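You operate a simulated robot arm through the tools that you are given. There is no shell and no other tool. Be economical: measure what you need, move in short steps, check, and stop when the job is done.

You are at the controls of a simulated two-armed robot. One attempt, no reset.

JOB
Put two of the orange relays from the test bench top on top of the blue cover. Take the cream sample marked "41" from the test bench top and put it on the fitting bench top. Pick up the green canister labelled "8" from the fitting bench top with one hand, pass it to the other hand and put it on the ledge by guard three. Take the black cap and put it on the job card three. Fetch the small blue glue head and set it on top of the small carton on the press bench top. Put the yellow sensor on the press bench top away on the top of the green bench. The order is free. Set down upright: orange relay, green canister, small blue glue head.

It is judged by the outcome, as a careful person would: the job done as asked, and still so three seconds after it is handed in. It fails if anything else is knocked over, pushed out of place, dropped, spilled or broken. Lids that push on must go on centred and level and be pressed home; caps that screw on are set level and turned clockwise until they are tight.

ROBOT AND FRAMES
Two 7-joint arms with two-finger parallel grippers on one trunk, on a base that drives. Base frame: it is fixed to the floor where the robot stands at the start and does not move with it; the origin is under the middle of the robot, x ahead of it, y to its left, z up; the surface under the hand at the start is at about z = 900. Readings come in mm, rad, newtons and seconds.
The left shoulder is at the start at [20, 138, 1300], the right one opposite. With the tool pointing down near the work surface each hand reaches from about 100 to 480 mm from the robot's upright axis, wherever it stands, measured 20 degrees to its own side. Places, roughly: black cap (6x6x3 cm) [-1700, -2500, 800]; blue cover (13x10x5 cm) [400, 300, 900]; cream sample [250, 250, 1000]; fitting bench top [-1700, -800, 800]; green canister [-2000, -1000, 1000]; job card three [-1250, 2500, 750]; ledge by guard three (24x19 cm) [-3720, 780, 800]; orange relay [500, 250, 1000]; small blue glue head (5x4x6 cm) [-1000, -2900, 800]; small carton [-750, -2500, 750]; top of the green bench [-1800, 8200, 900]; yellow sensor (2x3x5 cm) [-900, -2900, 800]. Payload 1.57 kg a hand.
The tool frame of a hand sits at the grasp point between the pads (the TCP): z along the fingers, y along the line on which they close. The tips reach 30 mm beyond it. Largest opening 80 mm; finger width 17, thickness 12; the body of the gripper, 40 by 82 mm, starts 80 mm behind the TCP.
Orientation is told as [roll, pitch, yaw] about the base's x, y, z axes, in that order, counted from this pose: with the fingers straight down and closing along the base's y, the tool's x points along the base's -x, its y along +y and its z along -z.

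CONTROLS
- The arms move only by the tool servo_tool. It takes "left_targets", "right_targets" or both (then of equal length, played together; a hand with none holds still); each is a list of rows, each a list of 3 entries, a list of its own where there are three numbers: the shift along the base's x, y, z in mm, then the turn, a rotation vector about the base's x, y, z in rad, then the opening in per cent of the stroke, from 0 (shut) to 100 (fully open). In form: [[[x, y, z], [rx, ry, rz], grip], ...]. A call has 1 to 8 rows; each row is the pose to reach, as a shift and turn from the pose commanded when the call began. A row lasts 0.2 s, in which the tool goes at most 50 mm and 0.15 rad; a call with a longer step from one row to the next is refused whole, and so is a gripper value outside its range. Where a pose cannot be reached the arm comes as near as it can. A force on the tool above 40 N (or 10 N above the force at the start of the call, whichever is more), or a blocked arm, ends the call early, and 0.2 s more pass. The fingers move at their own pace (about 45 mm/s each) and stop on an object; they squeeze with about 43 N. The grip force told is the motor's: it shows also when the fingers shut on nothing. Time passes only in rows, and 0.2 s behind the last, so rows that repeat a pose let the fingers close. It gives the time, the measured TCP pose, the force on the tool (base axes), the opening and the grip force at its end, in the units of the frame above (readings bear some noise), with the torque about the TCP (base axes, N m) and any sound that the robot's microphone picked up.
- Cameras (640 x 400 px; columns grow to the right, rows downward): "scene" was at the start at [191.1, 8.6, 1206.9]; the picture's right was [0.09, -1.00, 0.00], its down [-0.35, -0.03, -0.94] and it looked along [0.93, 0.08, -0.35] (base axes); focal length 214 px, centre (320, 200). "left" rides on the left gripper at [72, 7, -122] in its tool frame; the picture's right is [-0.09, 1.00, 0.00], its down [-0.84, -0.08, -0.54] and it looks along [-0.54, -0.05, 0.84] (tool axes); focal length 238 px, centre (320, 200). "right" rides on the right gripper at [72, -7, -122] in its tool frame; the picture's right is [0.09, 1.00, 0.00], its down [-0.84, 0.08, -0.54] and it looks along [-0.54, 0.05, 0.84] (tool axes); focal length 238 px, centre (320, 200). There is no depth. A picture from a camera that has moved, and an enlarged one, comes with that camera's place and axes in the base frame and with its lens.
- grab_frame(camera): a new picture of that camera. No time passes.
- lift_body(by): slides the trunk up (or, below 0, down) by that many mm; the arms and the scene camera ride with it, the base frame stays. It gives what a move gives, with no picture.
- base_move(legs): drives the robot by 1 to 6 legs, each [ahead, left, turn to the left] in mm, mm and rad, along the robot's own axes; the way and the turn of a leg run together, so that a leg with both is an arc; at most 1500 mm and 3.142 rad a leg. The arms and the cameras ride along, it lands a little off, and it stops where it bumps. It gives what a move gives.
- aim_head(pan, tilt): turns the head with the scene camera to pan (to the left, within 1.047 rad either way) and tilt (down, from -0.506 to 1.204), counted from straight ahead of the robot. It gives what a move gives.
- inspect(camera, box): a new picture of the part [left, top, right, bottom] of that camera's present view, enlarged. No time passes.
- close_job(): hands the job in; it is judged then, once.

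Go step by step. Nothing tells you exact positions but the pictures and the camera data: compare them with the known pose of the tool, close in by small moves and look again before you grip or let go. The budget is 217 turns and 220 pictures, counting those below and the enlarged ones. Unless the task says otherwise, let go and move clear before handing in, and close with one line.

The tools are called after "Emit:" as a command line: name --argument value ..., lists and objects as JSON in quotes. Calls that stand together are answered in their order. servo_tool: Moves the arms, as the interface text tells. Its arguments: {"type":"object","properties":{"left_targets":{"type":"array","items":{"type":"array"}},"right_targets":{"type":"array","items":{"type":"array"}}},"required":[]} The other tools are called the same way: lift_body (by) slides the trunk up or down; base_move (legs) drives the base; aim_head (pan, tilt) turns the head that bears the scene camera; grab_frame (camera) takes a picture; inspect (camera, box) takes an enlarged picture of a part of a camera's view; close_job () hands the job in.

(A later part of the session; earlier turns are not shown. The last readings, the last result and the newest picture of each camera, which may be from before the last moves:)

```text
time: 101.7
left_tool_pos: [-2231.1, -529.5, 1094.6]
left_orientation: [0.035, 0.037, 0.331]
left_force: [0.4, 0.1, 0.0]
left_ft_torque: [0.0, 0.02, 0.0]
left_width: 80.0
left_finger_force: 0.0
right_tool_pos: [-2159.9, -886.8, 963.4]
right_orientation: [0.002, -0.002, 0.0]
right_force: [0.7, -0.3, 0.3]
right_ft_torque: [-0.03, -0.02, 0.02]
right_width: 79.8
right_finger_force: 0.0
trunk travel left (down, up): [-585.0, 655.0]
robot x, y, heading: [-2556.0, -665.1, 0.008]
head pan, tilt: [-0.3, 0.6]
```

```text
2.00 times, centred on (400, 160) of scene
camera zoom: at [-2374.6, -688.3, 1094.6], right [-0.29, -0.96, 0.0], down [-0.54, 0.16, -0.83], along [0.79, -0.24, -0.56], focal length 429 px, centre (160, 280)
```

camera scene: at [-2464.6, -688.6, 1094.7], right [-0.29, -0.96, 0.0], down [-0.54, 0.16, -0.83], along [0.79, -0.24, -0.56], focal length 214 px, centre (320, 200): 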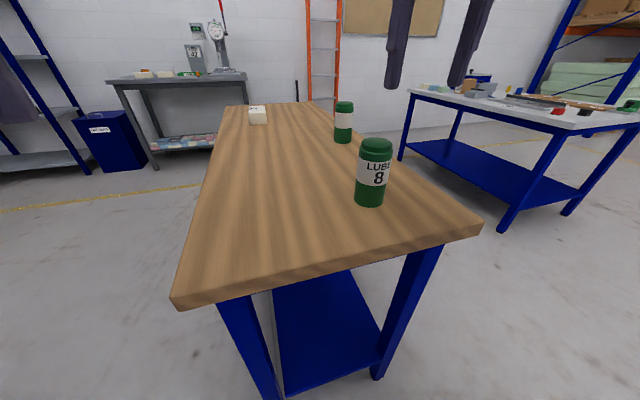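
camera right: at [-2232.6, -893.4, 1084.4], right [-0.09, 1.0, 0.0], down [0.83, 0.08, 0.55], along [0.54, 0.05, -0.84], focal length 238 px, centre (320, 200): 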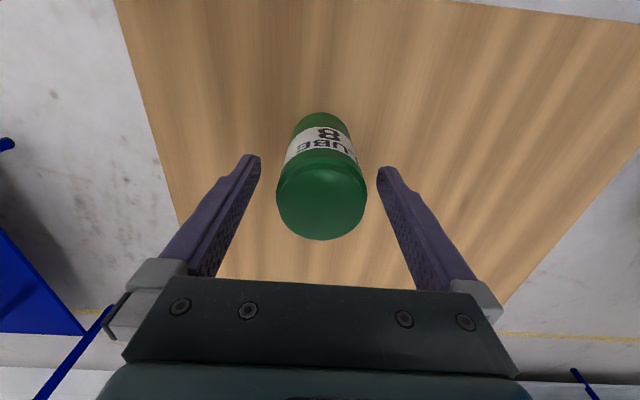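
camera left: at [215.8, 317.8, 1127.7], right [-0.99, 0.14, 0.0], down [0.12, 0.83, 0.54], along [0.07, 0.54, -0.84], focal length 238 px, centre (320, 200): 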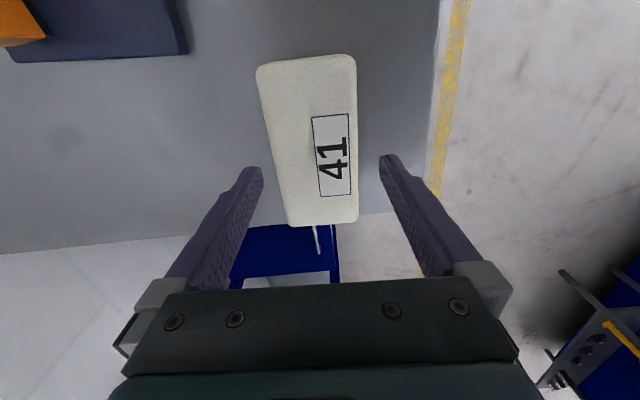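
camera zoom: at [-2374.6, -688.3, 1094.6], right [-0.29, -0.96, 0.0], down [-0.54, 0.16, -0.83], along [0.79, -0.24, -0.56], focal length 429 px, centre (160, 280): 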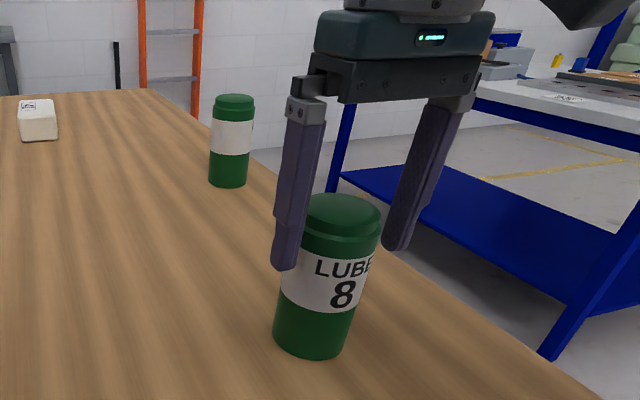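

The canister is centred, with the tips about 40 mm below its top. I close and lift.

Emit:
servo_tool --right_targets '[[[1, 0, 0], [0, 0, 0], 0], [[1, 0, 0], [0, 0, 0], 0], [[1, 0, 0], [0, 0, 0], 0], [[1, 0, 20], [0, 0, 0], 0], [[1, 0, 50], [0, 0, 0], 0], [[1, 0, 80], [0, 0, 0], 0], [[1, 0, 110], [0, 0, 0], 0]]'

Emit:
base_move --legs '[[-350, 0, 0]]'

Emit:
grab_frame --camera "scene"

Emit:
grab_frame --camera "left"

```text
time: 103.3
left_tool_pos: [-2230.2, -530.0, 1094.2]
left_orientation: [0.034, 0.039, 0.331]
left_force: [-0.3, -0.4, -0.6]
left_ft_torque: [-0.02, 0.04, 0.03]
left_width: 80.0
left_finger_force: 0.0
right_tool_pos: [-2157.8, -883.2, 1074.6]
right_orientation: [0.001, -0.002, -0.001]
right_force: [0.1, -0.9, -2.3]
right_ft_torque: [-0.02, 0.03, 0.01]
right_width: 56.6
right_finger_force: 42.7
trunk travel left (down, up): [-585.0, 655.0]
robot x, y, heading: [-2556.8, -659.9, 0.007]
head pan, tilt: [-0.3, 0.6]
```

```text
time: 105.6
left_tool_pos: [-2581.4, -532.2, 1094.7]
left_orientation: [0.036, 0.04, 0.331]
left_force: [0.1, 1.6, -0.7]
left_ft_torque: [0.01, 0.01, 0.01]
left_width: 79.8
left_finger_force: 0.1
right_tool_pos: [-2509.0, -886.0, 1073.5]
right_orientation: [0.0, -0.005, 0.001]
right_force: [-0.6, 0.5, -2.0]
right_ft_torque: [-0.01, 0.0, -0.01]
right_width: 56.5
right_finger_force: 42.7
trunk travel left (down, up): [-585.0, 655.0]
robot x, y, heading: [-2914.0, -667.9, 0.004]
head pan, tilt: [-0.3, 0.6]
```

```text
162 pictures are left
camera scene: at [-2726.2, -690.3, 1094.6], right [-0.29, -0.96, 0.0], down [-0.54, 0.16, -0.82], along [0.79, -0.24, -0.57], focal length 214 px, centre (320, 200)
```

scene: 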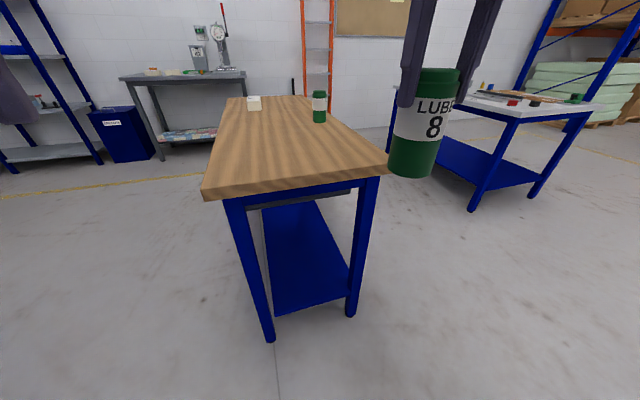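

```text
161 pictures are left
camera left: at [-2647.8, -551.3, 1219.6], right [-0.24, 0.97, 0.03], down [0.84, 0.19, 0.51], along [0.49, 0.15, -0.86], focal length 238 px, centre (320, 200)
```

left: 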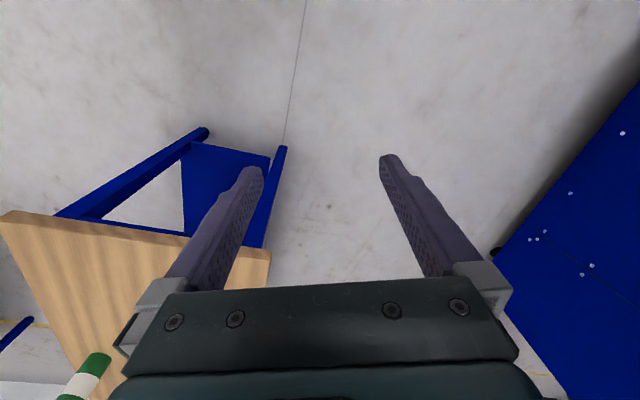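

The canister is held (57 mm) in the right hand. Before passing it I turn and look at the ledge, to choose the receiving grasp.

Emit:
base_move --legs '[[0, 0, 2.0]]'

Emit:
aim_head --pan 0.0 --tilt 0.2

Emit:
grab_frame --camera "scene"

```text
time: 110.8
left_tool_pos: [-3172.1, -430.4, 1094.2]
left_orientation: [0.036, 0.038, 2.358]
left_force: [-0.4, 0.0, -0.1]
left_ft_torque: [0.01, -0.03, -0.01]
left_width: 80.1
left_finger_force: 0.0
right_tool_pos: [-2885.9, -209.8, 1073.7]
right_orientation: [0.0, -0.004, 2.025]
right_force: [0.3, -0.3, -3.0]
right_ft_torque: [-0.03, -0.06, 0.0]
right_width: 56.1
right_finger_force: 43.0
trunk travel left (down, up): [-585.0, 655.0]
robot x, y, heading: [-2911.0, -660.9, 2.026]
head pan, tilt: [-0.3, 0.6]
```

```text
time: 111.7
left_tool_pos: [-3172.5, -431.1, 1093.6]
left_orientation: [0.037, 0.039, 2.356]
left_force: [0.4, 0.7, 0.1]
left_ft_torque: [-0.02, 0.0, 0.01]
left_width: 79.7
left_finger_force: 0.1
right_tool_pos: [-2885.7, -209.4, 1074.2]
right_orientation: [-0.001, -0.004, 2.025]
right_force: [1.2, 0.0, -2.3]
right_ft_torque: [-0.04, 0.01, -0.01]
right_width: 56.1
right_finger_force: 42.8
trunk travel left (down, up): [-585.0, 655.0]
robot x, y, heading: [-2911.9, -662.3, 2.03]
head pan, tilt: [0.0, 0.201]
```

```text
160 pictures are left
camera scene: at [-2996.1, -492.6, 1131.3], right [0.9, 0.44, 0.0], down [0.09, -0.18, -0.98], along [-0.43, 0.88, -0.2], focal length 214 px, centre (320, 200)
```

scene: 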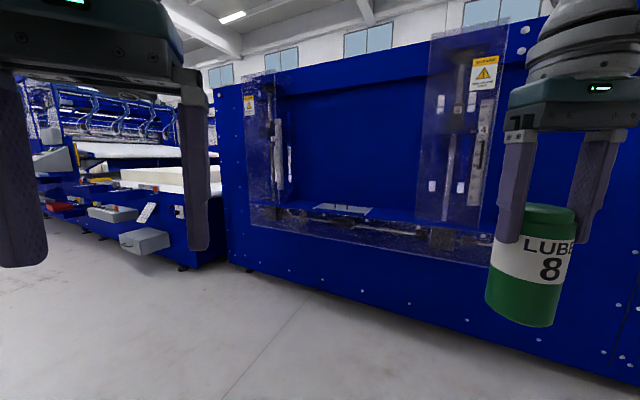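

Emit:
inspect --camera "scene" --box '[220, 40, 540, 270]'

Emit:
inspect --camera "scene" --box '[280, 180, 400, 250]'

```text
1.74 times, centred on (380, 155) of scene
camera zoom: at [-2996.1, -492.6, 1131.3], right [0.9, 0.44, 0.0], down [0.09, -0.18, -0.98], along [-0.43, 0.88, -0.2], focal length 373 px, centre (216, 278)
```

zoom: 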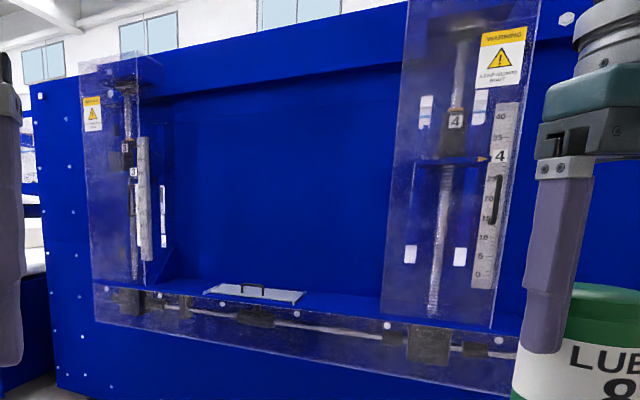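

```text
5.33 times, centred on (340, 215) of scene
camera zoom: at [-2996.1, -492.6, 1131.3], right [0.9, 0.44, 0.0], down [0.09, -0.18, -0.98], along [-0.43, 0.88, -0.2], focal length 1144 px, centre (213, 120)
```

zoom: 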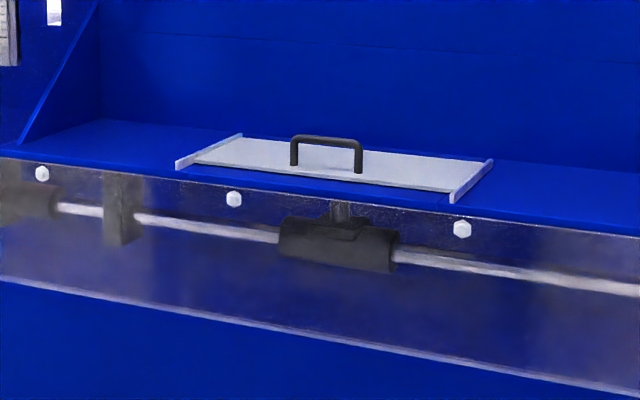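

The ledge looks like the blue shelf strip between guard three and the handled plate, open above and in front, so either a vertical or a forward-tilted hand will do. I square up to heading π/2 and prepare the left hand for a tilted grasp in free space.

Emit:
base_move --legs '[[0, 0, -0.457]]'

Emit:
servo_tool --left_targets '[[[-10, -5, 0], [0, 0, -0.13], 100], [[-20, -10, 0], [0, 0, -0.26], 100], [[-20, -15, 0], [0, 0, -0.39], 100], [[-20, -20, 0], [0, 0, -0.52], 100], [[-20, -20, 0], [0, 0, -0.65], 100], [[-20, -20, 0], [0, 0, -0.78], 100], [[-20, -20, 0], [0, 0, -0.91], 100], [[-20, -20, 0], [0, 0, -1.03], 100]]'

```text
time: 113.4
left_tool_pos: [-3038.6, -336.9, 1094.6]
left_orientation: [0.036, 0.037, 1.892]
left_force: [0.2, -0.4, -0.4]
left_ft_torque: [0.01, 0.02, -0.02]
left_width: 80.4
left_finger_force: 0.1
right_tool_pos: [-2683.9, -267.5, 1074.3]
right_orientation: [0.0, -0.004, 1.561]
right_force: [-0.2, 0.0, -2.9]
right_ft_torque: [-0.05, -0.02, 0.0]
right_width: 56.6
right_finger_force: 43.3
trunk travel left (down, up): [-585.0, 655.0]
robot x, y, heading: [-2906.2, -664.3, 1.568]
head pan, tilt: [0.0, 0.201]
```

```text
time: 115.2
left_tool_pos: [-3062.9, -362.1, 1077.5]
left_orientation: [0.007, 0.102, 0.872]
left_force: [-0.2, 0.4, -0.1]
left_ft_torque: [-0.03, 0.0, 0.02]
left_width: 79.8
left_finger_force: 0.1
right_tool_pos: [-2683.6, -267.9, 1073.4]
right_orientation: [0.001, -0.003, 1.562]
right_force: [0.3, 0.1, -1.4]
right_ft_torque: [-0.01, -0.02, 0.0]
right_width: 56.4
right_finger_force: 42.8
trunk travel left (down, up): [-585.0, 655.0]
robot x, y, heading: [-2910.4, -666.9, 1.567]
head pan, tilt: [0.0, 0.201]
```

Emit:
servo_tool --left_targets '[[[0, 10, 0], [0.11, -0.09, 0], 100], [[0, 15, 0], [0.22, -0.18, 0], 100], [[5, 20, 0], [0.33, -0.275, 0], 100], [[10, 20, 0], [0.44, -0.37, 0], 100], [[15, 20, 0], [0.545, -0.46, 0], 100], [[20, 20, 0], [0.655, -0.55, 0], 100], [[25, 20, 0], [0.765, -0.644, 0], 100], [[25, 20, 0], [0.765, -0.644, 0], 100]]'

Emit:
grab_frame --camera "left"

```text
time: 116.0
left_tool_pos: [-3063.9, -356.1, 1051.4]
left_orientation: [0.025, -0.158, 0.851]
left_force: [0.1, 0.3, -0.3]
left_ft_torque: [0.01, 0.02, -0.02]
left_width: 80.0
left_finger_force: 0.1
right_tool_pos: [-2683.3, -267.0, 1072.6]
right_orientation: [0.001, -0.002, 1.562]
right_force: [0.5, 0.3, -1.9]
right_ft_torque: [-0.02, -0.01, -0.02]
right_width: 56.3
right_finger_force: 42.9
trunk travel left (down, up): [-585.0, 655.0]
robot x, y, heading: [-2906.3, -665.5, 1.567]
head pan, tilt: [0.0, 0.201]
stopped in row 3 (left hand): the arm was blocked; the commanded pose is now the measured one
```

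```text
157 pictures are left
camera left: at [-3126.4, -421.5, 1160.8], right [-0.69, 0.72, 0.04], down [0.56, 0.5, 0.66], along [0.46, 0.48, -0.75], focal length 238 px, centre (320, 200)
```

left: 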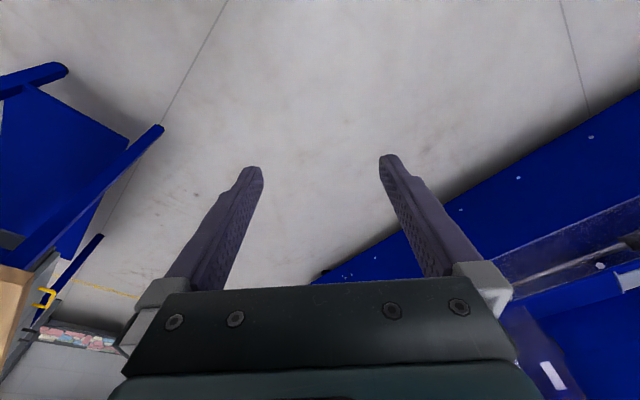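

The arm is blocked when folded this close. I extend the left hand forward first and then tilt it.

Emit:
servo_tool --left_targets '[[[0, 30, 0], [0, 0, 0], 100], [[0, 60, -10], [0, 0, 0], 100], [[0, 85, -20], [0.1, -0.08, 0], 100], [[0, 95, -30], [0.2, -0.16, 0], 100], [[5, 95, -40], [0.3, -0.25, 0], 100], [[10, 95, -50], [0.4, -0.33, 0], 100], [[10, 95, -55], [0.5, -0.41, 0], 100]]'

Emit:
grab_frame --camera "left"

Emit:
grab_frame --camera "right"

```text
time: 117.6
left_tool_pos: [-3053.6, -261.5, 995.4]
left_orientation: [0.054, -0.806, 0.837]
left_force: [0.3, 0.5, -0.2]
left_ft_torque: [-0.02, -0.03, -0.02]
left_width: 79.8
left_finger_force: 0.1
right_tool_pos: [-2683.9, -267.9, 1072.9]
right_orientation: [-0.001, -0.004, 1.561]
right_force: [1.0, -0.4, -1.8]
right_ft_torque: [-0.04, 0.03, 0.02]
right_width: 56.5
right_finger_force: 43.0
trunk travel left (down, up): [-585.0, 655.0]
robot x, y, heading: [-2910.0, -664.8, 1.568]
head pan, tilt: [0.0, 0.201]
```

```text
156 pictures are left
camera left: at [-3147.4, -363.4, 1028.7], right [-0.72, 0.69, 0.1], down [0.21, 0.07, 0.98], along [0.66, 0.72, -0.19], focal length 238 px, centre (320, 200)
```

left: 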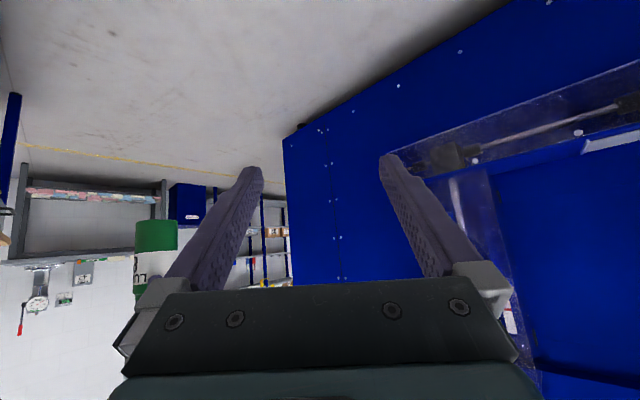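

```text
155 pictures are left
camera right: at [-2678.3, -340.5, 1194.7], right [-1.0, -0.08, 0.0], down [-0.07, 0.84, 0.54], along [-0.05, 0.54, -0.84], focal length 238 px, centre (320, 200)
```

right: 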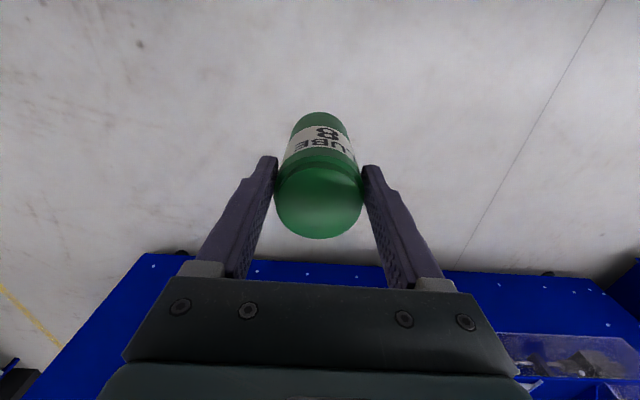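

The left hand is now tilted about 46° and clear. I move it toward the middle and level its roll.

Emit:
servo_tool --left_targets '[[[30, 0, 4], [-0.01, -0.01, -0.015], 100], [[60, 0, 8], [-0.02, -0.02, -0.03], 100], [[85, 0, 12], [-0.025, -0.028, -0.04], 100], [[98, 0, 12], [-0.025, -0.028, -0.04], 100]]'

Emit:
grab_frame --camera "left"

Emit:
grab_frame --camera "scene"

```text
time: 118.6
left_tool_pos: [-2956.2, -259.5, 1008.8]
left_orientation: [-0.001, -0.805, 0.838]
left_force: [0.7, -0.4, 0.1]
left_ft_torque: [0.0, -0.01, -0.02]
left_width: 79.8
left_finger_force: 0.0
right_tool_pos: [-2684.3, -267.1, 1074.3]
right_orientation: [0.0, -0.004, 1.56]
right_force: [0.7, -0.8, -2.2]
right_ft_torque: [-0.02, 0.01, 0.0]
right_width: 56.4
right_finger_force: 43.3
trunk travel left (down, up): [-585.0, 655.0]
robot x, y, heading: [-2908.6, -665.2, 1.568]
head pan, tilt: [0.0, 0.201]
```

```text
154 pictures are left
camera left: at [-3053.2, -357.4, 1041.5], right [-0.7, 0.71, 0.07], down [0.18, 0.09, 0.98], along [0.69, 0.69, -0.19], focal length 238 px, centre (320, 200)
```

left: 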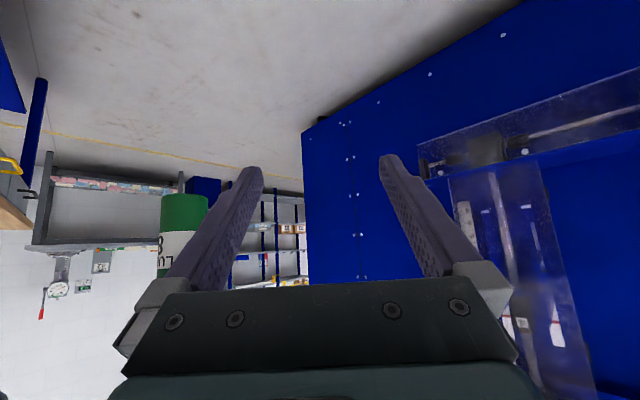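

```text
153 pictures are left
camera scene: at [-2909.7, -472.5, 1131.4], right [1.0, 0.0, 0.0], down [0.0, -0.2, -0.98], along [0.0, 0.98, -0.2], focal length 214 px, centre (320, 200)
```

scene: 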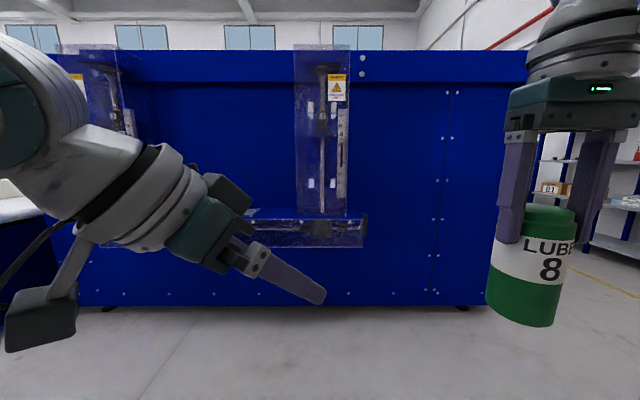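

Both hands are well posed. I bring the canister in front of the left hand's open fingers, keeping a distance.

Emit:
servo_tool --right_targets '[[[-5, 40, 0], [0, 0, 0], 0], [[-30, 75, 0], [0, 0, 0], 0], [[-70, 90, 0], [0, 0, 0], 0], [[-115, 90, 0], [0, 0, 0], 0], [[-160, 90, 0], [0, 0, 0], 0], [[-198, 90, 0], [0, 0, 0], 0], [[-198, 90, 0], [0, 0, 0], 0]]'

Emit:
grab_frame --camera "left"

Emit:
grab_frame --camera "scene"

```text
time: 120.2
left_tool_pos: [-2954.9, -261.0, 1008.8]
left_orientation: [-0.001, -0.807, 0.837]
left_force: [0.2, 0.2, 0.5]
left_ft_torque: [0.01, -0.01, -0.01]
left_width: 79.9
left_finger_force: 0.0
right_tool_pos: [-2864.2, -213.6, 1064.8]
right_orientation: [0.001, -0.004, 1.56]
right_force: [-0.2, 1.0, -2.6]
right_ft_torque: [0.01, -0.02, 0.0]
right_width: 56.4
right_finger_force: 42.4
right hand out of reach, approached as far as the arm can: row 3, 4, 5, 6, 7
trunk travel left (down, up): [-585.0, 655.0]
robot x, y, heading: [-2909.2, -668.1, 1.569]
head pan, tilt: [0.0, 0.201]
```

```text
152 pictures are left
camera left: at [-3053.5, -357.5, 1041.4], right [-0.7, 0.72, 0.07], down [0.18, 0.09, 0.98], along [0.69, 0.69, -0.19], focal length 238 px, centre (320, 200)
```

left: 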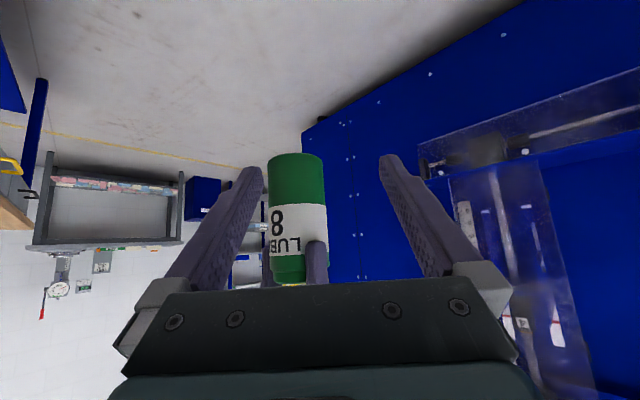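

```text
151 pictures are left
camera scene: at [-2909.7, -472.6, 1131.3], right [1.0, 0.0, 0.0], down [0.0, -0.2, -0.98], along [0.0, 0.98, -0.2], focal length 214 px, centre (320, 200)
```

scene: 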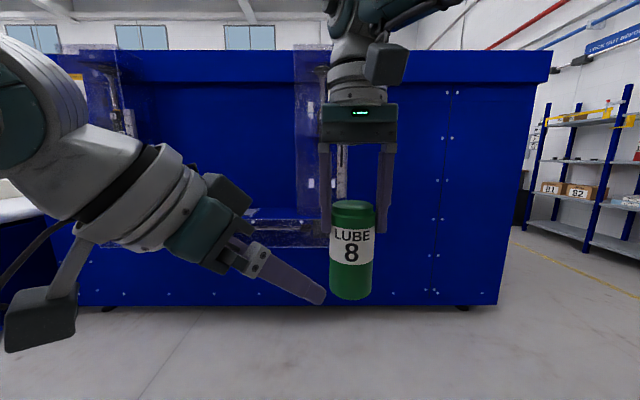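

The right arm is at its reach limit here. I nudge it left to learn where the commanded pose stands before closing in.

Emit:
servo_tool --right_targets '[[[-30, 0, 0], [0, 0, 0], 0], [[-30, 0, 0], [0, 0, 0], 0]]'

```text
time: 120.8
left_tool_pos: [-2955.8, -260.0, 1008.0]
left_orientation: [-0.002, -0.804, 0.835]
left_force: [0.2, 0.7, 0.7]
left_ft_torque: [-0.03, -0.02, 0.0]
left_width: 79.9
left_finger_force: 0.0
right_tool_pos: [-2889.0, -223.0, 1062.4]
right_orientation: [0.001, -0.002, 1.56]
right_force: [-0.8, 0.8, -2.8]
right_ft_torque: [-0.02, -0.01, -0.02]
right_width: 56.3
right_finger_force: 43.0
right hand out of reach, approached as far as the arm can: row 1, 2
trunk travel left (down, up): [-585.0, 655.0]
robot x, y, heading: [-2913.5, -664.9, 1.569]
head pan, tilt: [0.0, 0.201]
```

The commanded pose runs ahead of the reach limit. I lower both hands 45 mm, where the arm reaches further, and put the canister on the left hand's axis.

Emit:
servo_tool --right_targets '[[[0, -10, -25], [0, 0, 0], 0], [[0, -25, -45], [0, 0, 0], 0], [[-1.5, -38, -47], [0, 0, 0], 0], [[-1.5, -38, -47], [0, 0, 0], 0]]' --left_targets '[[[0, 0, -20], [0, 0, 0], 100], [[0, 0, -40], [0, 0, 0], 100], [[0, 0, -45], [0, 0, 0], 100], [[0, 0, -45], [0, 0, 0], 100]]'

Emit:
grab_frame --camera "left"

```text
time: 121.8
left_tool_pos: [-2954.5, -261.5, 962.9]
left_orientation: [-0.002, -0.801, 0.833]
left_force: [-10.1, -18.2, 4.7]
left_ft_torque: [-0.11, 0.1, -0.92]
left_width: 80.1
left_finger_force: 0.1
right_tool_pos: [-2888.0, -260.2, 1013.5]
right_orientation: [-0.005, -0.007, 1.556]
right_force: [9.3, 18.4, -7.2]
right_ft_torque: [1.02, -0.92, -0.27]
right_width: 56.4
right_finger_force: 43.1
trunk travel left (down, up): [-585.0, 655.0]
robot x, y, heading: [-2912.9, -669.0, 1.564]
head pan, tilt: [0.0, 0.201]
```

```text
150 pictures are left
camera left: at [-3053.0, -358.5, 996.3], right [-0.69, 0.72, 0.07], down [0.19, 0.09, 0.98], along [0.69, 0.69, -0.2], focal length 238 px, centre (320, 200)
```

left: 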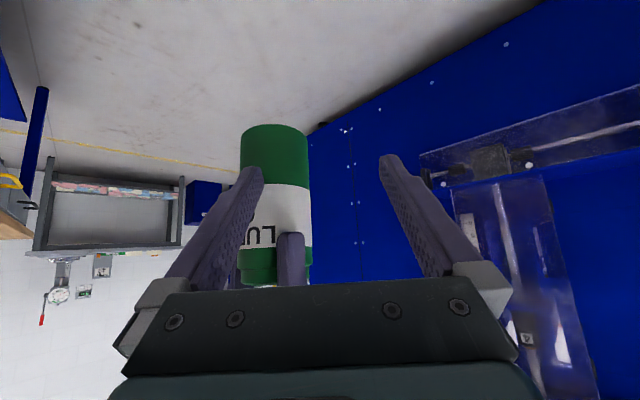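

The commanded pose had been clipped after all, so the canister is lightly pressing on the left finger. I move it straight out and then onto the axis.

Emit:
servo_tool --right_targets '[[[13, 15, 3], [0, 0, 0], 0], [[25, 33, 6], [0, 0, 0], 0], [[10, 42, 10], [0, 0, 0], 0], [[-10, 45, 12], [0, 0, 0], 0], [[-23, 46, 12], [0, 0, 0], 0], [[-23, 46, 12], [0, 0, 0], 0]]'

Emit:
grab_frame --camera "left"

Emit:
grab_frame --camera "right"

```text
time: 123.2
left_tool_pos: [-2954.1, -260.0, 964.2]
left_orientation: [-0.002, -0.805, 0.835]
left_force: [-0.3, 0.3, -0.6]
left_ft_torque: [0.0, -0.01, 0.02]
left_width: 80.1
left_finger_force: 0.2
right_tool_pos: [-2906.0, -228.3, 1026.8]
right_orientation: [0.002, -0.003, 1.562]
right_force: [-0.7, 0.2, -2.1]
right_ft_torque: [-0.04, 0.02, 0.01]
right_width: 56.1
right_finger_force: 43.0
right hand out of reach, approached as far as the arm can: row 4, 5, 6
trunk travel left (down, up): [-585.0, 655.0]
robot x, y, heading: [-2910.5, -664.3, 1.57]
head pan, tilt: [0.0, 0.201]
```

```text
149 pictures are left
camera left: at [-3052.9, -358.0, 997.0], right [-0.7, 0.72, 0.07], down [0.18, 0.09, 0.98], along [0.69, 0.69, -0.19], focal length 238 px, centre (320, 200)
```

left: 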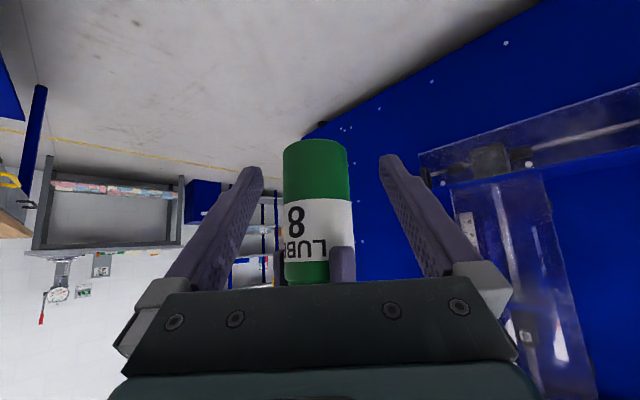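

```text
148 pictures are left
camera right: at [-2900.4, -301.7, 1147.9], right [-1.0, -0.08, 0.0], down [-0.07, 0.84, 0.54], along [-0.05, 0.54, -0.84], focal length 238 px, centre (320, 200)
```

right: 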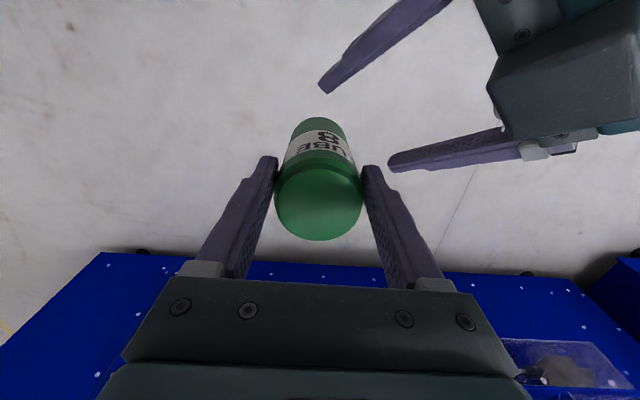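

The canister is on the left hand's axis, about 60 mm ahead of its TCP. I slide it in between the left fingers.

Emit:
servo_tool --right_targets '[[[-15, -5, 0], [0, 0, 0], 0], [[-26, -17, 0], [0, 0, 0], 0], [[-37, -28, 0], [0, 0, 0], 0], [[-48, -39, 0], [0, 0, 0], 0]]'

Emit:
grab_frame --camera "left"

Emit:
grab_frame --camera "right"

```text
time: 124.2
left_tool_pos: [-2954.2, -260.8, 963.8]
left_orientation: [0.0, -0.802, 0.836]
left_force: [-15.9, -25.4, 1.2]
left_ft_torque: [2.13, -1.31, 0.6]
left_width: 79.8
left_finger_force: 0.1
right_tool_pos: [-2949.6, -264.6, 1026.3]
right_orientation: [-0.008, -0.01, 1.546]
right_force: [16.2, 25.1, -4.3]
right_ft_torque: [-0.54, 0.22, -0.78]
right_width: 55.9
right_finger_force: 43.4
trunk travel left (down, up): [-585.0, 655.0]
robot x, y, heading: [-2908.9, -663.9, 1.568]
head pan, tilt: [0.0, 0.201]
```

```text
147 pictures are left
camera left: at [-3053.1, -358.7, 996.5], right [-0.7, 0.72, 0.06], down [0.19, 0.09, 0.98], along [0.69, 0.69, -0.2], focal length 238 px, centre (320, 200)
```

left: 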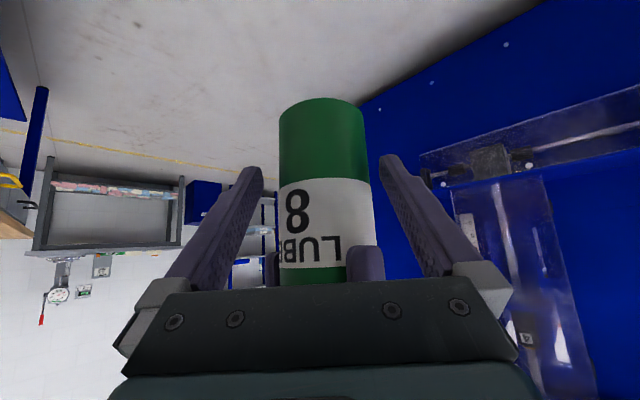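

```text
146 pictures are left
camera right: at [-2945.7, -337.8, 1147.1], right [-1.0, -0.07, -0.01], down [-0.06, 0.83, 0.55], along [-0.03, 0.55, -0.83], focal length 238 px, centre (320, 200)
```

right: 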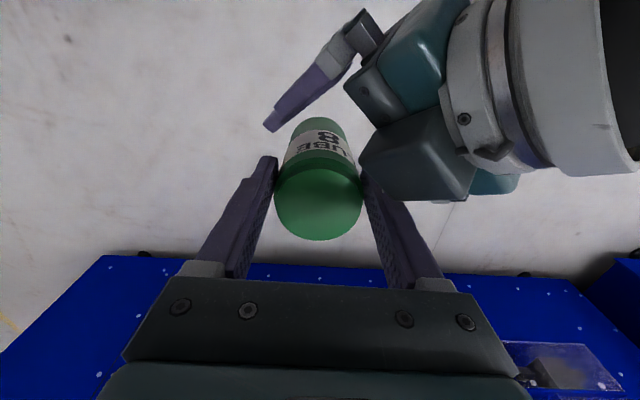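

The right finger is lightly touching the left palm. I back off 6 mm and close the left gripper on the canister.

Emit:
servo_tool --right_targets '[[[3, 5, 0], [0, 0, 0], 0], [[3, 5, 0], [0, 0, 0], 0]]'

Emit:
servo_tool --left_targets '[[[0, 0, 0], [0, 0, 0], 40], [[0, 0, 0], [0, 0, 0], 0], [[0, 0, 0], [0, 0, 0], 0], [[0, 0, 0], [0, 0, 0], 0], [[0, 0, 0], [0, 0, 0], 0]]'

Emit:
grab_frame --camera "left"

```text
time: 124.8
left_tool_pos: [-2954.2, -260.5, 963.8]
left_orientation: [-0.002, -0.806, 0.836]
left_force: [-6.8, -14.8, -0.3]
left_ft_torque: [1.19, -0.56, 0.37]
left_width: 79.6
left_finger_force: 0.0
right_tool_pos: [-2951.8, -263.2, 1027.4]
right_orientation: [0.001, -0.006, 1.561]
right_force: [6.4, 15.0, -3.0]
right_ft_torque: [-0.36, 0.11, -0.44]
right_width: 56.2
right_finger_force: 43.0
trunk travel left (down, up): [-585.0, 655.0]
robot x, y, heading: [-2907.3, -666.6, 1.568]
head pan, tilt: [0.0, 0.201]
```

```text
time: 126.0
left_tool_pos: [-2955.7, -260.1, 962.0]
left_orientation: [0.001, -0.803, 0.839]
left_force: [-14.4, -7.4, -3.5]
left_ft_torque: [1.21, -0.41, 0.56]
left_width: 56.9
left_finger_force: 43.2
right_tool_pos: [-2949.7, -262.7, 1026.5]
right_orientation: [-0.002, -0.004, 1.56]
right_force: [15.2, 7.5, 3.6]
right_ft_torque: [-0.71, -0.5, -0.66]
right_width: 56.4
right_finger_force: 43.3
trunk travel left (down, up): [-585.0, 655.0]
robot x, y, heading: [-2913.2, -666.9, 1.569]
head pan, tilt: [0.0, 0.201]
```

```text
145 pictures are left
camera left: at [-3053.6, -357.7, 996.7], right [-0.7, 0.71, 0.07], down [0.19, 0.09, 0.98], along [0.69, 0.7, -0.2], focal length 238 px, centre (320, 200)
```

left: 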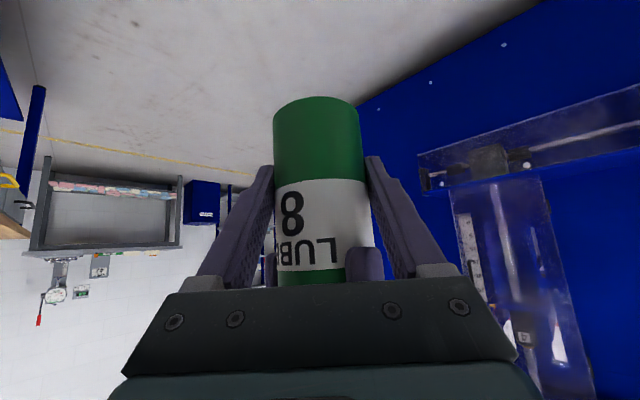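

The left hand holds the canister firmly at 56.9 mm. I open the right hand slightly and lift it straight up.

Emit:
servo_tool --right_targets '[[[0, 0, 0], [0, 0, 0], 76], [[0, 0, 0], [0, 0, 0], 77], [[0, 0, 12], [0, 0, 0], 78], [[3, 4, 30], [0, 0, 0], 78], [[6, 8, 60], [0, 0, 0], 78], [[6, 8, 80], [0, 0, 0], 85]]'

Emit:
grab_frame --camera "left"

Emit:
grab_frame --camera "scene"

```text
time: 127.4
left_tool_pos: [-2953.0, -260.9, 964.7]
left_orientation: [-0.004, -0.805, 0.833]
left_force: [5.6, -9.0, -3.5]
left_ft_torque: [0.85, 0.53, 0.41]
left_width: 56.5
left_finger_force: 42.7
right_tool_pos: [-2943.4, -267.3, 1083.2]
right_orientation: [0.004, 0.055, 1.572]
right_force: [-5.5, 8.5, 1.4]
right_ft_torque: [0.28, 0.19, -0.48]
right_width: 73.0
right_finger_force: 3.1
right hand out of reach, approached as far as the arm can: row 6
trunk travel left (down, up): [-585.0, 655.0]
robot x, y, heading: [-2908.0, -665.9, 1.567]
head pan, tilt: [0.0, 0.201]
```

```text
144 pictures are left
camera left: at [-3051.6, -358.5, 996.6], right [-0.69, 0.72, 0.06], down [0.18, 0.09, 0.98], along [0.7, 0.69, -0.19], focal length 238 px, centre (320, 200)
```

left: 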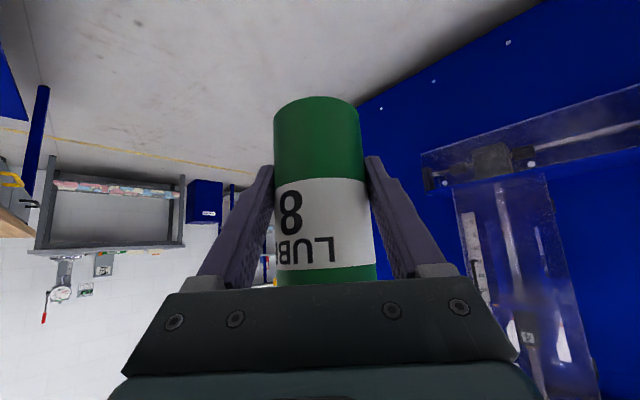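

```text
143 pictures are left
camera scene: at [-2909.5, -472.4, 1131.4], right [1.0, 0.0, 0.0], down [0.0, -0.2, -0.98], along [0.0, 0.98, -0.2], focal length 214 px, centre (320, 200)
```

scene: 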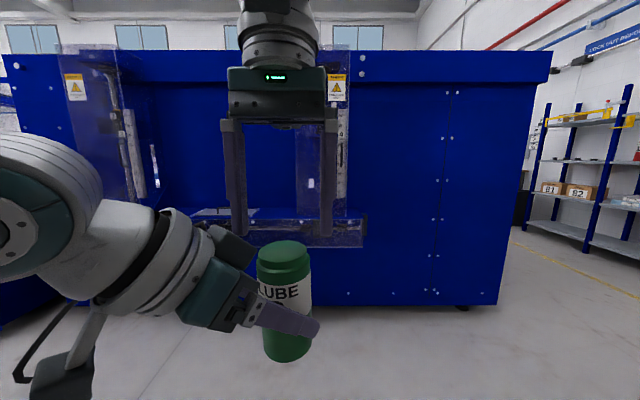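

The pass is done: the left hand has the canister and the right fingers are clear above it. I move the right hand off to its side.

Emit:
servo_tool --right_targets '[[[15, 10, 3], [0, -0.02, 0], 80], [[45, 10, 5], [0, -0.04, 0], 80], [[90, 5, 5], [0, -0.05, 0], 80], [[135, 0, 0], [0, -0.05, 0], 80], [[180, -10, 0], [0, -0.05, 0], 80], [[225, -20, 0], [0, -0.05, 0], 80], [[265, -30, 0], [0, -0.05, 0], 80]]'

Emit:
grab_frame --camera "right"

Emit:
grab_frame --camera "scene"

```text
time: 129.0
left_tool_pos: [-2954.5, -260.9, 963.7]
left_orientation: [-0.001, -0.805, 0.837]
left_force: [-0.8, -0.3, -2.1]
left_ft_torque: [-0.03, -0.02, -0.02]
left_width: 56.3
left_finger_force: 42.9
right_tool_pos: [-2679.1, -294.0, 1085.3]
right_orientation: [-0.065, 0.056, 1.575]
right_force: [0.0, -1.0, 0.3]
right_ft_torque: [-0.01, 0.0, 0.01]
right_width: 64.1
right_finger_force: 0.0
right hand out of reach, approached as far as the arm can: row 1
trunk travel left (down, up): [-585.0, 655.0]
robot x, y, heading: [-2909.7, -665.7, 1.571]
head pan, tilt: [0.0, 0.201]
```

```text
142 pictures are left
camera right: at [-2680.0, -359.1, 1210.9], right [-0.99, -0.1, -0.06], down [-0.12, 0.87, 0.49], along [0.0, 0.49, -0.87], focal length 238 px, centre (320, 200)
```

right: 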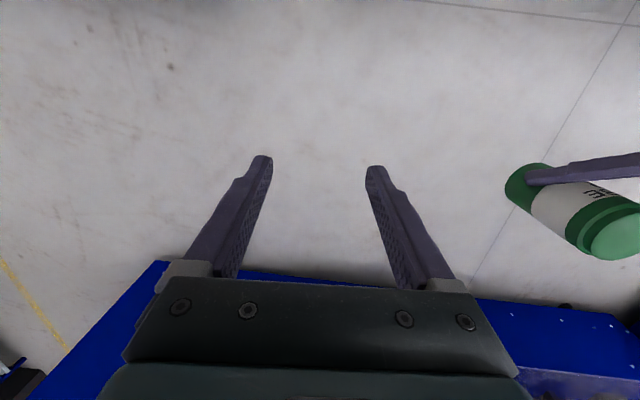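

```text
141 pictures are left
camera scene: at [-2909.5, -472.6, 1131.4], right [1.0, 0.0, 0.0], down [0.0, -0.2, -0.98], along [0.0, 0.98, -0.2], focal length 214 px, centre (320, 200)
```

scene: 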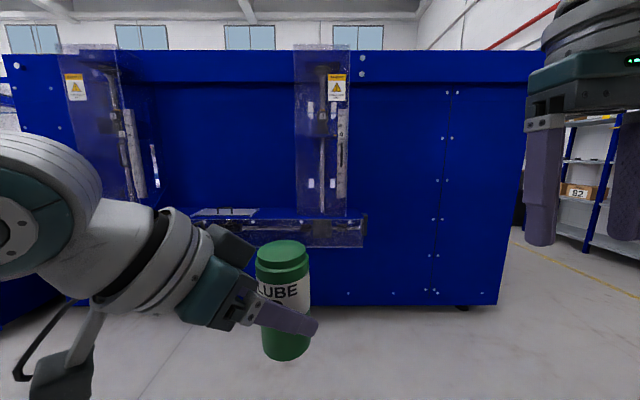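

The canister is safely in the left hand. I drive toward the ledge in front of guard three, stopping short to look.

Emit:
base_move --legs '[[0, 500, 0], [600, 200, 0]]'

Emit:
aim_head --pan 0.2 --tilt 0.35

Emit:
grab_frame --camera "scene"

```text
time: 130.6
left_tool_pos: [-3116.2, -258.2, 962.8]
left_orientation: [-0.01, -0.812, 0.855]
left_force: [0.0, -0.3, -1.8]
left_ft_torque: [-0.01, 0.04, 0.01]
left_width: 56.5
left_finger_force: 42.8
right_tool_pos: [-2841.5, -287.7, 1086.4]
right_orientation: [-0.071, 0.059, 1.583]
right_force: [0.3, -0.2, 0.6]
right_ft_torque: [0.03, -0.02, 0.0]
right_width: 63.9
right_finger_force: 0.1
trunk travel left (down, up): [-585.0, 655.0]
robot x, y, heading: [-3075.6, -660.4, 1.583]
head pan, tilt: [0.0, 0.201]
stopped in leg 1: the robot was blocked; the commanded pose is now the measured one
```

```text
time: 131.4
left_tool_pos: [-3114.4, -258.0, 963.8]
left_orientation: [-0.015, -0.817, 0.853]
left_force: [0.1, 0.5, -1.7]
left_ft_torque: [-0.01, -0.06, 0.0]
left_width: 56.3
left_finger_force: 43.1
right_tool_pos: [-2838.8, -288.4, 1088.1]
right_orientation: [-0.074, 0.056, 1.58]
right_force: [-0.7, 0.3, -0.3]
right_ft_torque: [0.01, 0.0, -0.04]
right_width: 63.9
right_finger_force: 0.0
trunk travel left (down, up): [-585.0, 655.0]
robot x, y, heading: [-3077.7, -663.5, 1.582]
head pan, tilt: [0.201, 0.351]
```

```text
140 pictures are left
camera scene: at [-3088.0, -471.4, 1117.8], right [0.98, 0.21, 0.01], down [0.08, -0.34, -0.94], along [-0.19, 0.92, -0.34], focal length 214 px, centre (320, 200)
```

scene: 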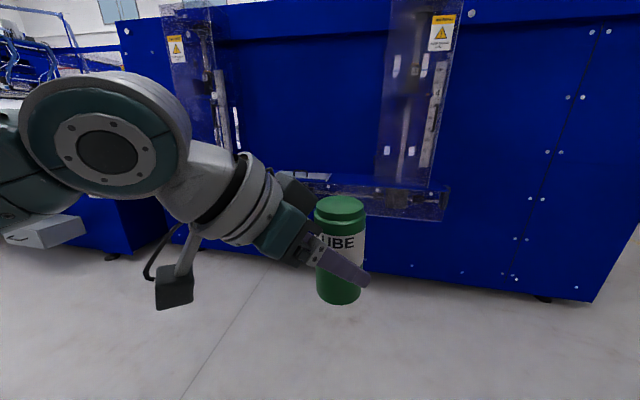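

The left elbow met the grey cabinet on that side. I move back right, go ahead first, then left.

Emit:
base_move --legs '[[0, -100, -0.012], [550, 0, 0]]'

Emit:
grab_frame --camera "scene"

```text
time: 135.3
left_tool_pos: [-3014.9, 299.0, 964.0]
left_orientation: [-0.001, -0.807, 0.829]
left_force: [-0.3, 0.2, -1.2]
left_ft_torque: [0.0, 0.0, -0.02]
left_width: 56.5
left_finger_force: 43.3
right_tool_pos: [-2739.7, 264.2, 1084.7]
right_orientation: [-0.063, 0.058, 1.562]
right_force: [0.0, 0.2, -0.7]
right_ft_torque: [0.02, 0.01, 0.01]
right_width: 64.1
right_finger_force: 0.1
trunk travel left (down, up): [-585.0, 655.0]
robot x, y, heading: [-2978.9, -104.7, 1.559]
head pan, tilt: [0.201, 0.351]
```

```text
139 pictures are left
camera scene: at [-2991.4, 85.7, 1117.4], right [0.98, 0.19, 0.0], down [0.06, -0.34, -0.94], along [-0.18, 0.92, -0.34], focal length 214 px, centre (320, 200)
```

scene: 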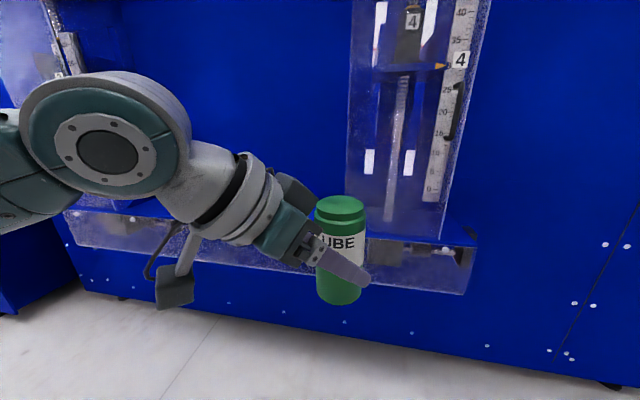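

The way left is now clear of the cabinet. I slide left along the machine in two stages.

Emit:
base_move --legs '[[0, 660, 0.012]]'

Emit:
aim_head --pan -0.1 --tilt 0.4

Emit:
grab_frame --camera "scene"

```text
time: 139.0
left_tool_pos: [-3679.1, 305.2, 963.5]
left_orientation: [-0.001, -0.806, 0.837]
left_force: [1.4, -0.1, -2.4]
left_ft_torque: [-0.01, 0.01, -0.02]
left_width: 56.4
left_finger_force: 42.8
right_tool_pos: [-3402.1, 270.2, 1085.3]
right_orientation: [-0.062, 0.057, 1.572]
right_force: [0.6, -0.3, 0.2]
right_ft_torque: [-0.01, 0.0, 0.02]
right_width: 64.1
right_finger_force: 0.1
trunk travel left (down, up): [-585.0, 655.0]
robot x, y, heading: [-3635.0, -101.2, 1.568]
head pan, tilt: [0.201, 0.351]
```

```text
time: 139.8
left_tool_pos: [-3679.0, 304.0, 964.1]
left_orientation: [-0.001, -0.806, 0.838]
left_force: [0.0, -0.2, -2.2]
left_ft_torque: [0.0, -0.01, 0.03]
left_width: 56.1
left_finger_force: 42.9
right_tool_pos: [-3403.1, 271.6, 1085.5]
right_orientation: [-0.063, 0.056, 1.57]
right_force: [-0.4, 0.5, 0.2]
right_ft_torque: [-0.02, 0.0, -0.01]
right_width: 64.0
right_finger_force: 0.1
trunk travel left (down, up): [-585.0, 655.0]
robot x, y, heading: [-3631.1, -100.2, 1.567]
head pan, tilt: [-0.099, 0.4]
```

```text
138 pictures are left
camera scene: at [-3625.6, 91.3, 1112.8], right [0.99, -0.1, 0.0], down [-0.04, -0.39, -0.92], along [0.09, 0.92, -0.39], focal length 214 px, centre (320, 200)
```

scene: 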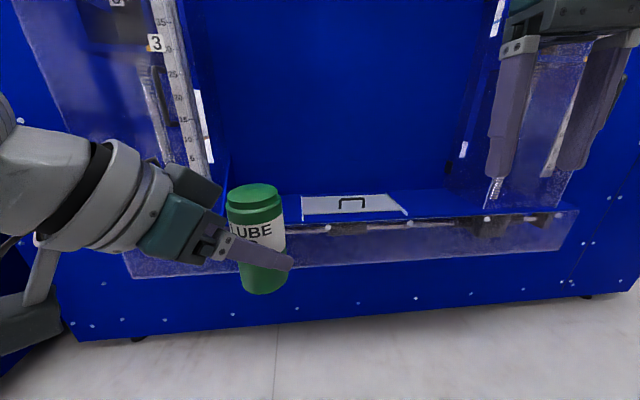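

The free ledge strip lies between guard three (right edge near x ≈ −3850) and the plate (left edge near x ≈ −3620). To keep the left wrist off the guard, I turn the hand to point more straight ahead, here in free space.

Emit:
servo_tool --left_targets '[[[-20, 0, 0], [0, 0, 0.1], 0], [[-40, 0, 0], [0, 0, 0.2], 0], [[-60, 0, 0], [0, 0, 0.3], 0], [[-65, 0, 0], [0, 0, 0.4], 0], [[-65, 0, 0], [0, 0, 0.5], 0], [[-65, 0, 0], [0, 0, 0.5], 0]]'

Emit:
grab_frame --camera "scene"

Emit:
grab_frame --camera "left"

```text
time: 141.2
left_tool_pos: [-3744.6, 304.1, 963.2]
left_orientation: [-0.002, -0.806, 1.338]
left_force: [0.0, 0.4, -1.9]
left_ft_torque: [-0.05, 0.0, 0.0]
left_width: 56.2
left_finger_force: 43.0
right_tool_pos: [-3402.8, 270.8, 1084.7]
right_orientation: [-0.063, 0.058, 1.569]
right_force: [-0.4, 0.2, 0.4]
right_ft_torque: [-0.01, 0.03, 0.02]
right_width: 63.9
right_finger_force: 0.0
trunk travel left (down, up): [-585.0, 655.0]
robot x, y, heading: [-3634.8, -100.7, 1.567]
head pan, tilt: [-0.099, 0.4]
```

```text
137 pictures are left
camera scene: at [-3625.5, 91.3, 1112.8], right [0.99, -0.1, 0.0], down [-0.04, -0.39, -0.92], along [0.09, 0.92, -0.39], focal length 214 px, centre (320, 200)
```

scene: 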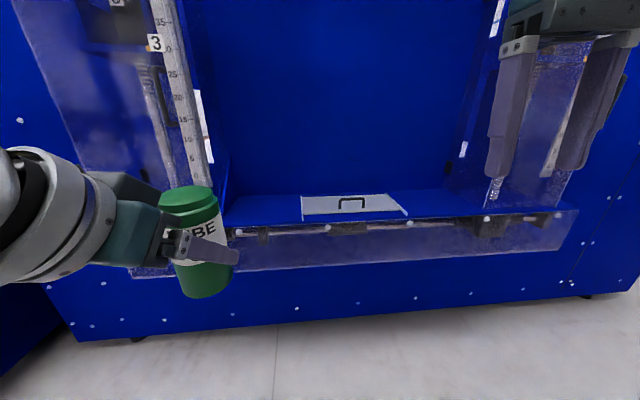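

```text
136 pictures are left
camera left: at [-3784.0, 171.6, 996.3], right [-0.95, 0.29, 0.06], down [0.12, 0.17, 0.98], along [0.28, 0.94, -0.19], focal length 238 px, centre (320, 200)
```

left: 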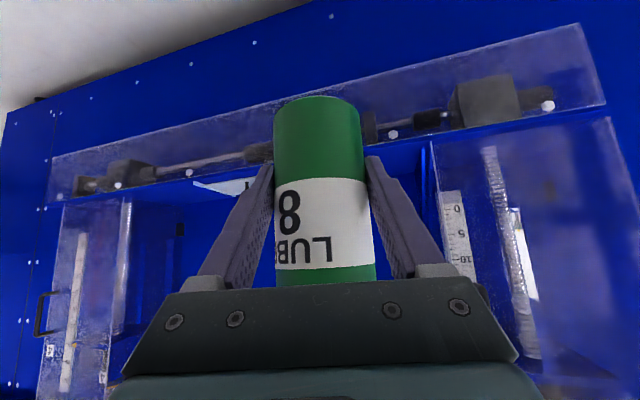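

The hand posture works. I drive in: 20 mm right and 380 ahead, then look before lowering.

Emit:
base_move --legs '[[380, -20, 0]]'

Emit:
aim_head --pan 0.3 --tilt 0.7

Emit:
grab_frame --camera "scene"

Emit:
grab_frame --camera "left"

```text
time: 143.6
left_tool_pos: [-3724.9, 677.7, 963.7]
left_orientation: [-0.002, -0.806, 1.339]
left_force: [0.9, 0.3, -1.3]
left_ft_torque: [-0.02, -0.03, 0.0]
left_width: 56.3
left_finger_force: 43.0
right_tool_pos: [-3381.8, 643.3, 1084.4]
right_orientation: [-0.063, 0.058, 1.571]
right_force: [0.5, 0.5, -1.2]
right_ft_torque: [0.0, -0.02, -0.02]
right_width: 64.1
right_finger_force: 0.0
trunk travel left (down, up): [-585.0, 655.0]
robot x, y, heading: [-3610.6, 272.6, 1.567]
head pan, tilt: [-0.099, 0.4]
```

```text
time: 144.4
left_tool_pos: [-3724.4, 674.9, 963.2]
left_orientation: [-0.003, -0.805, 1.34]
left_force: [-0.2, 0.9, -2.2]
left_ft_torque: [-0.01, 0.0, 0.0]
left_width: 56.2
left_finger_force: 43.0
right_tool_pos: [-3382.6, 642.7, 1083.3]
right_orientation: [-0.063, 0.058, 1.57]
right_force: [-0.4, 0.5, -0.1]
right_ft_torque: [-0.02, 0.04, 0.0]
right_width: 64.2
right_finger_force: 0.1
trunk travel left (down, up): [-585.0, 655.0]
robot x, y, heading: [-3608.7, 272.7, 1.567]
head pan, tilt: [0.3, 0.7]
```

```text
135 pictures are left
camera scene: at [-3639.3, 453.0, 1086.0], right [0.96, 0.29, 0.0], down [0.19, -0.62, -0.77], along [-0.22, 0.73, -0.64], focal length 214 px, centre (320, 200)
```

scene: 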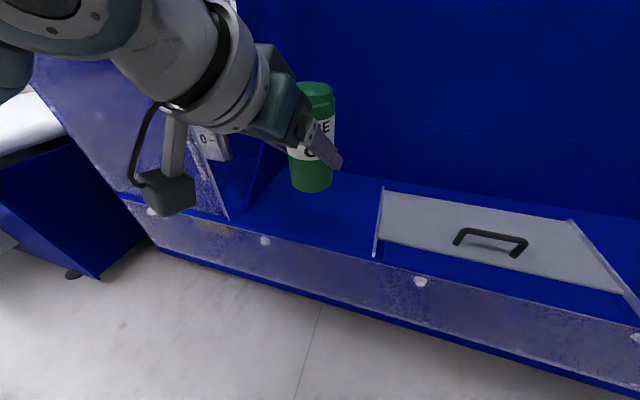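

```text
134 pictures are left
camera left: at [-3763.7, 544.0, 996.1], right [-0.95, 0.29, 0.06], down [0.12, 0.17, 0.98], along [0.28, 0.94, -0.19], focal length 238 px, centre (320, 200)
```

left: 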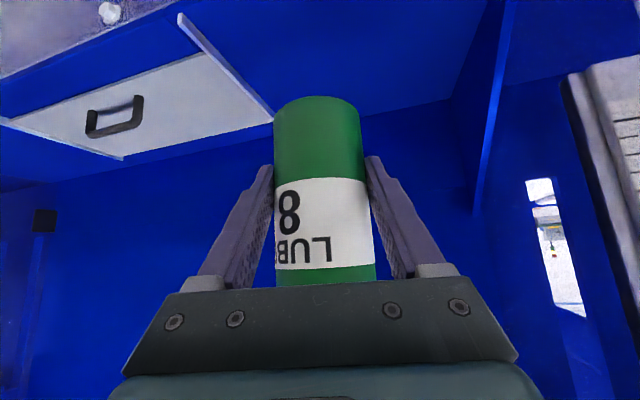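

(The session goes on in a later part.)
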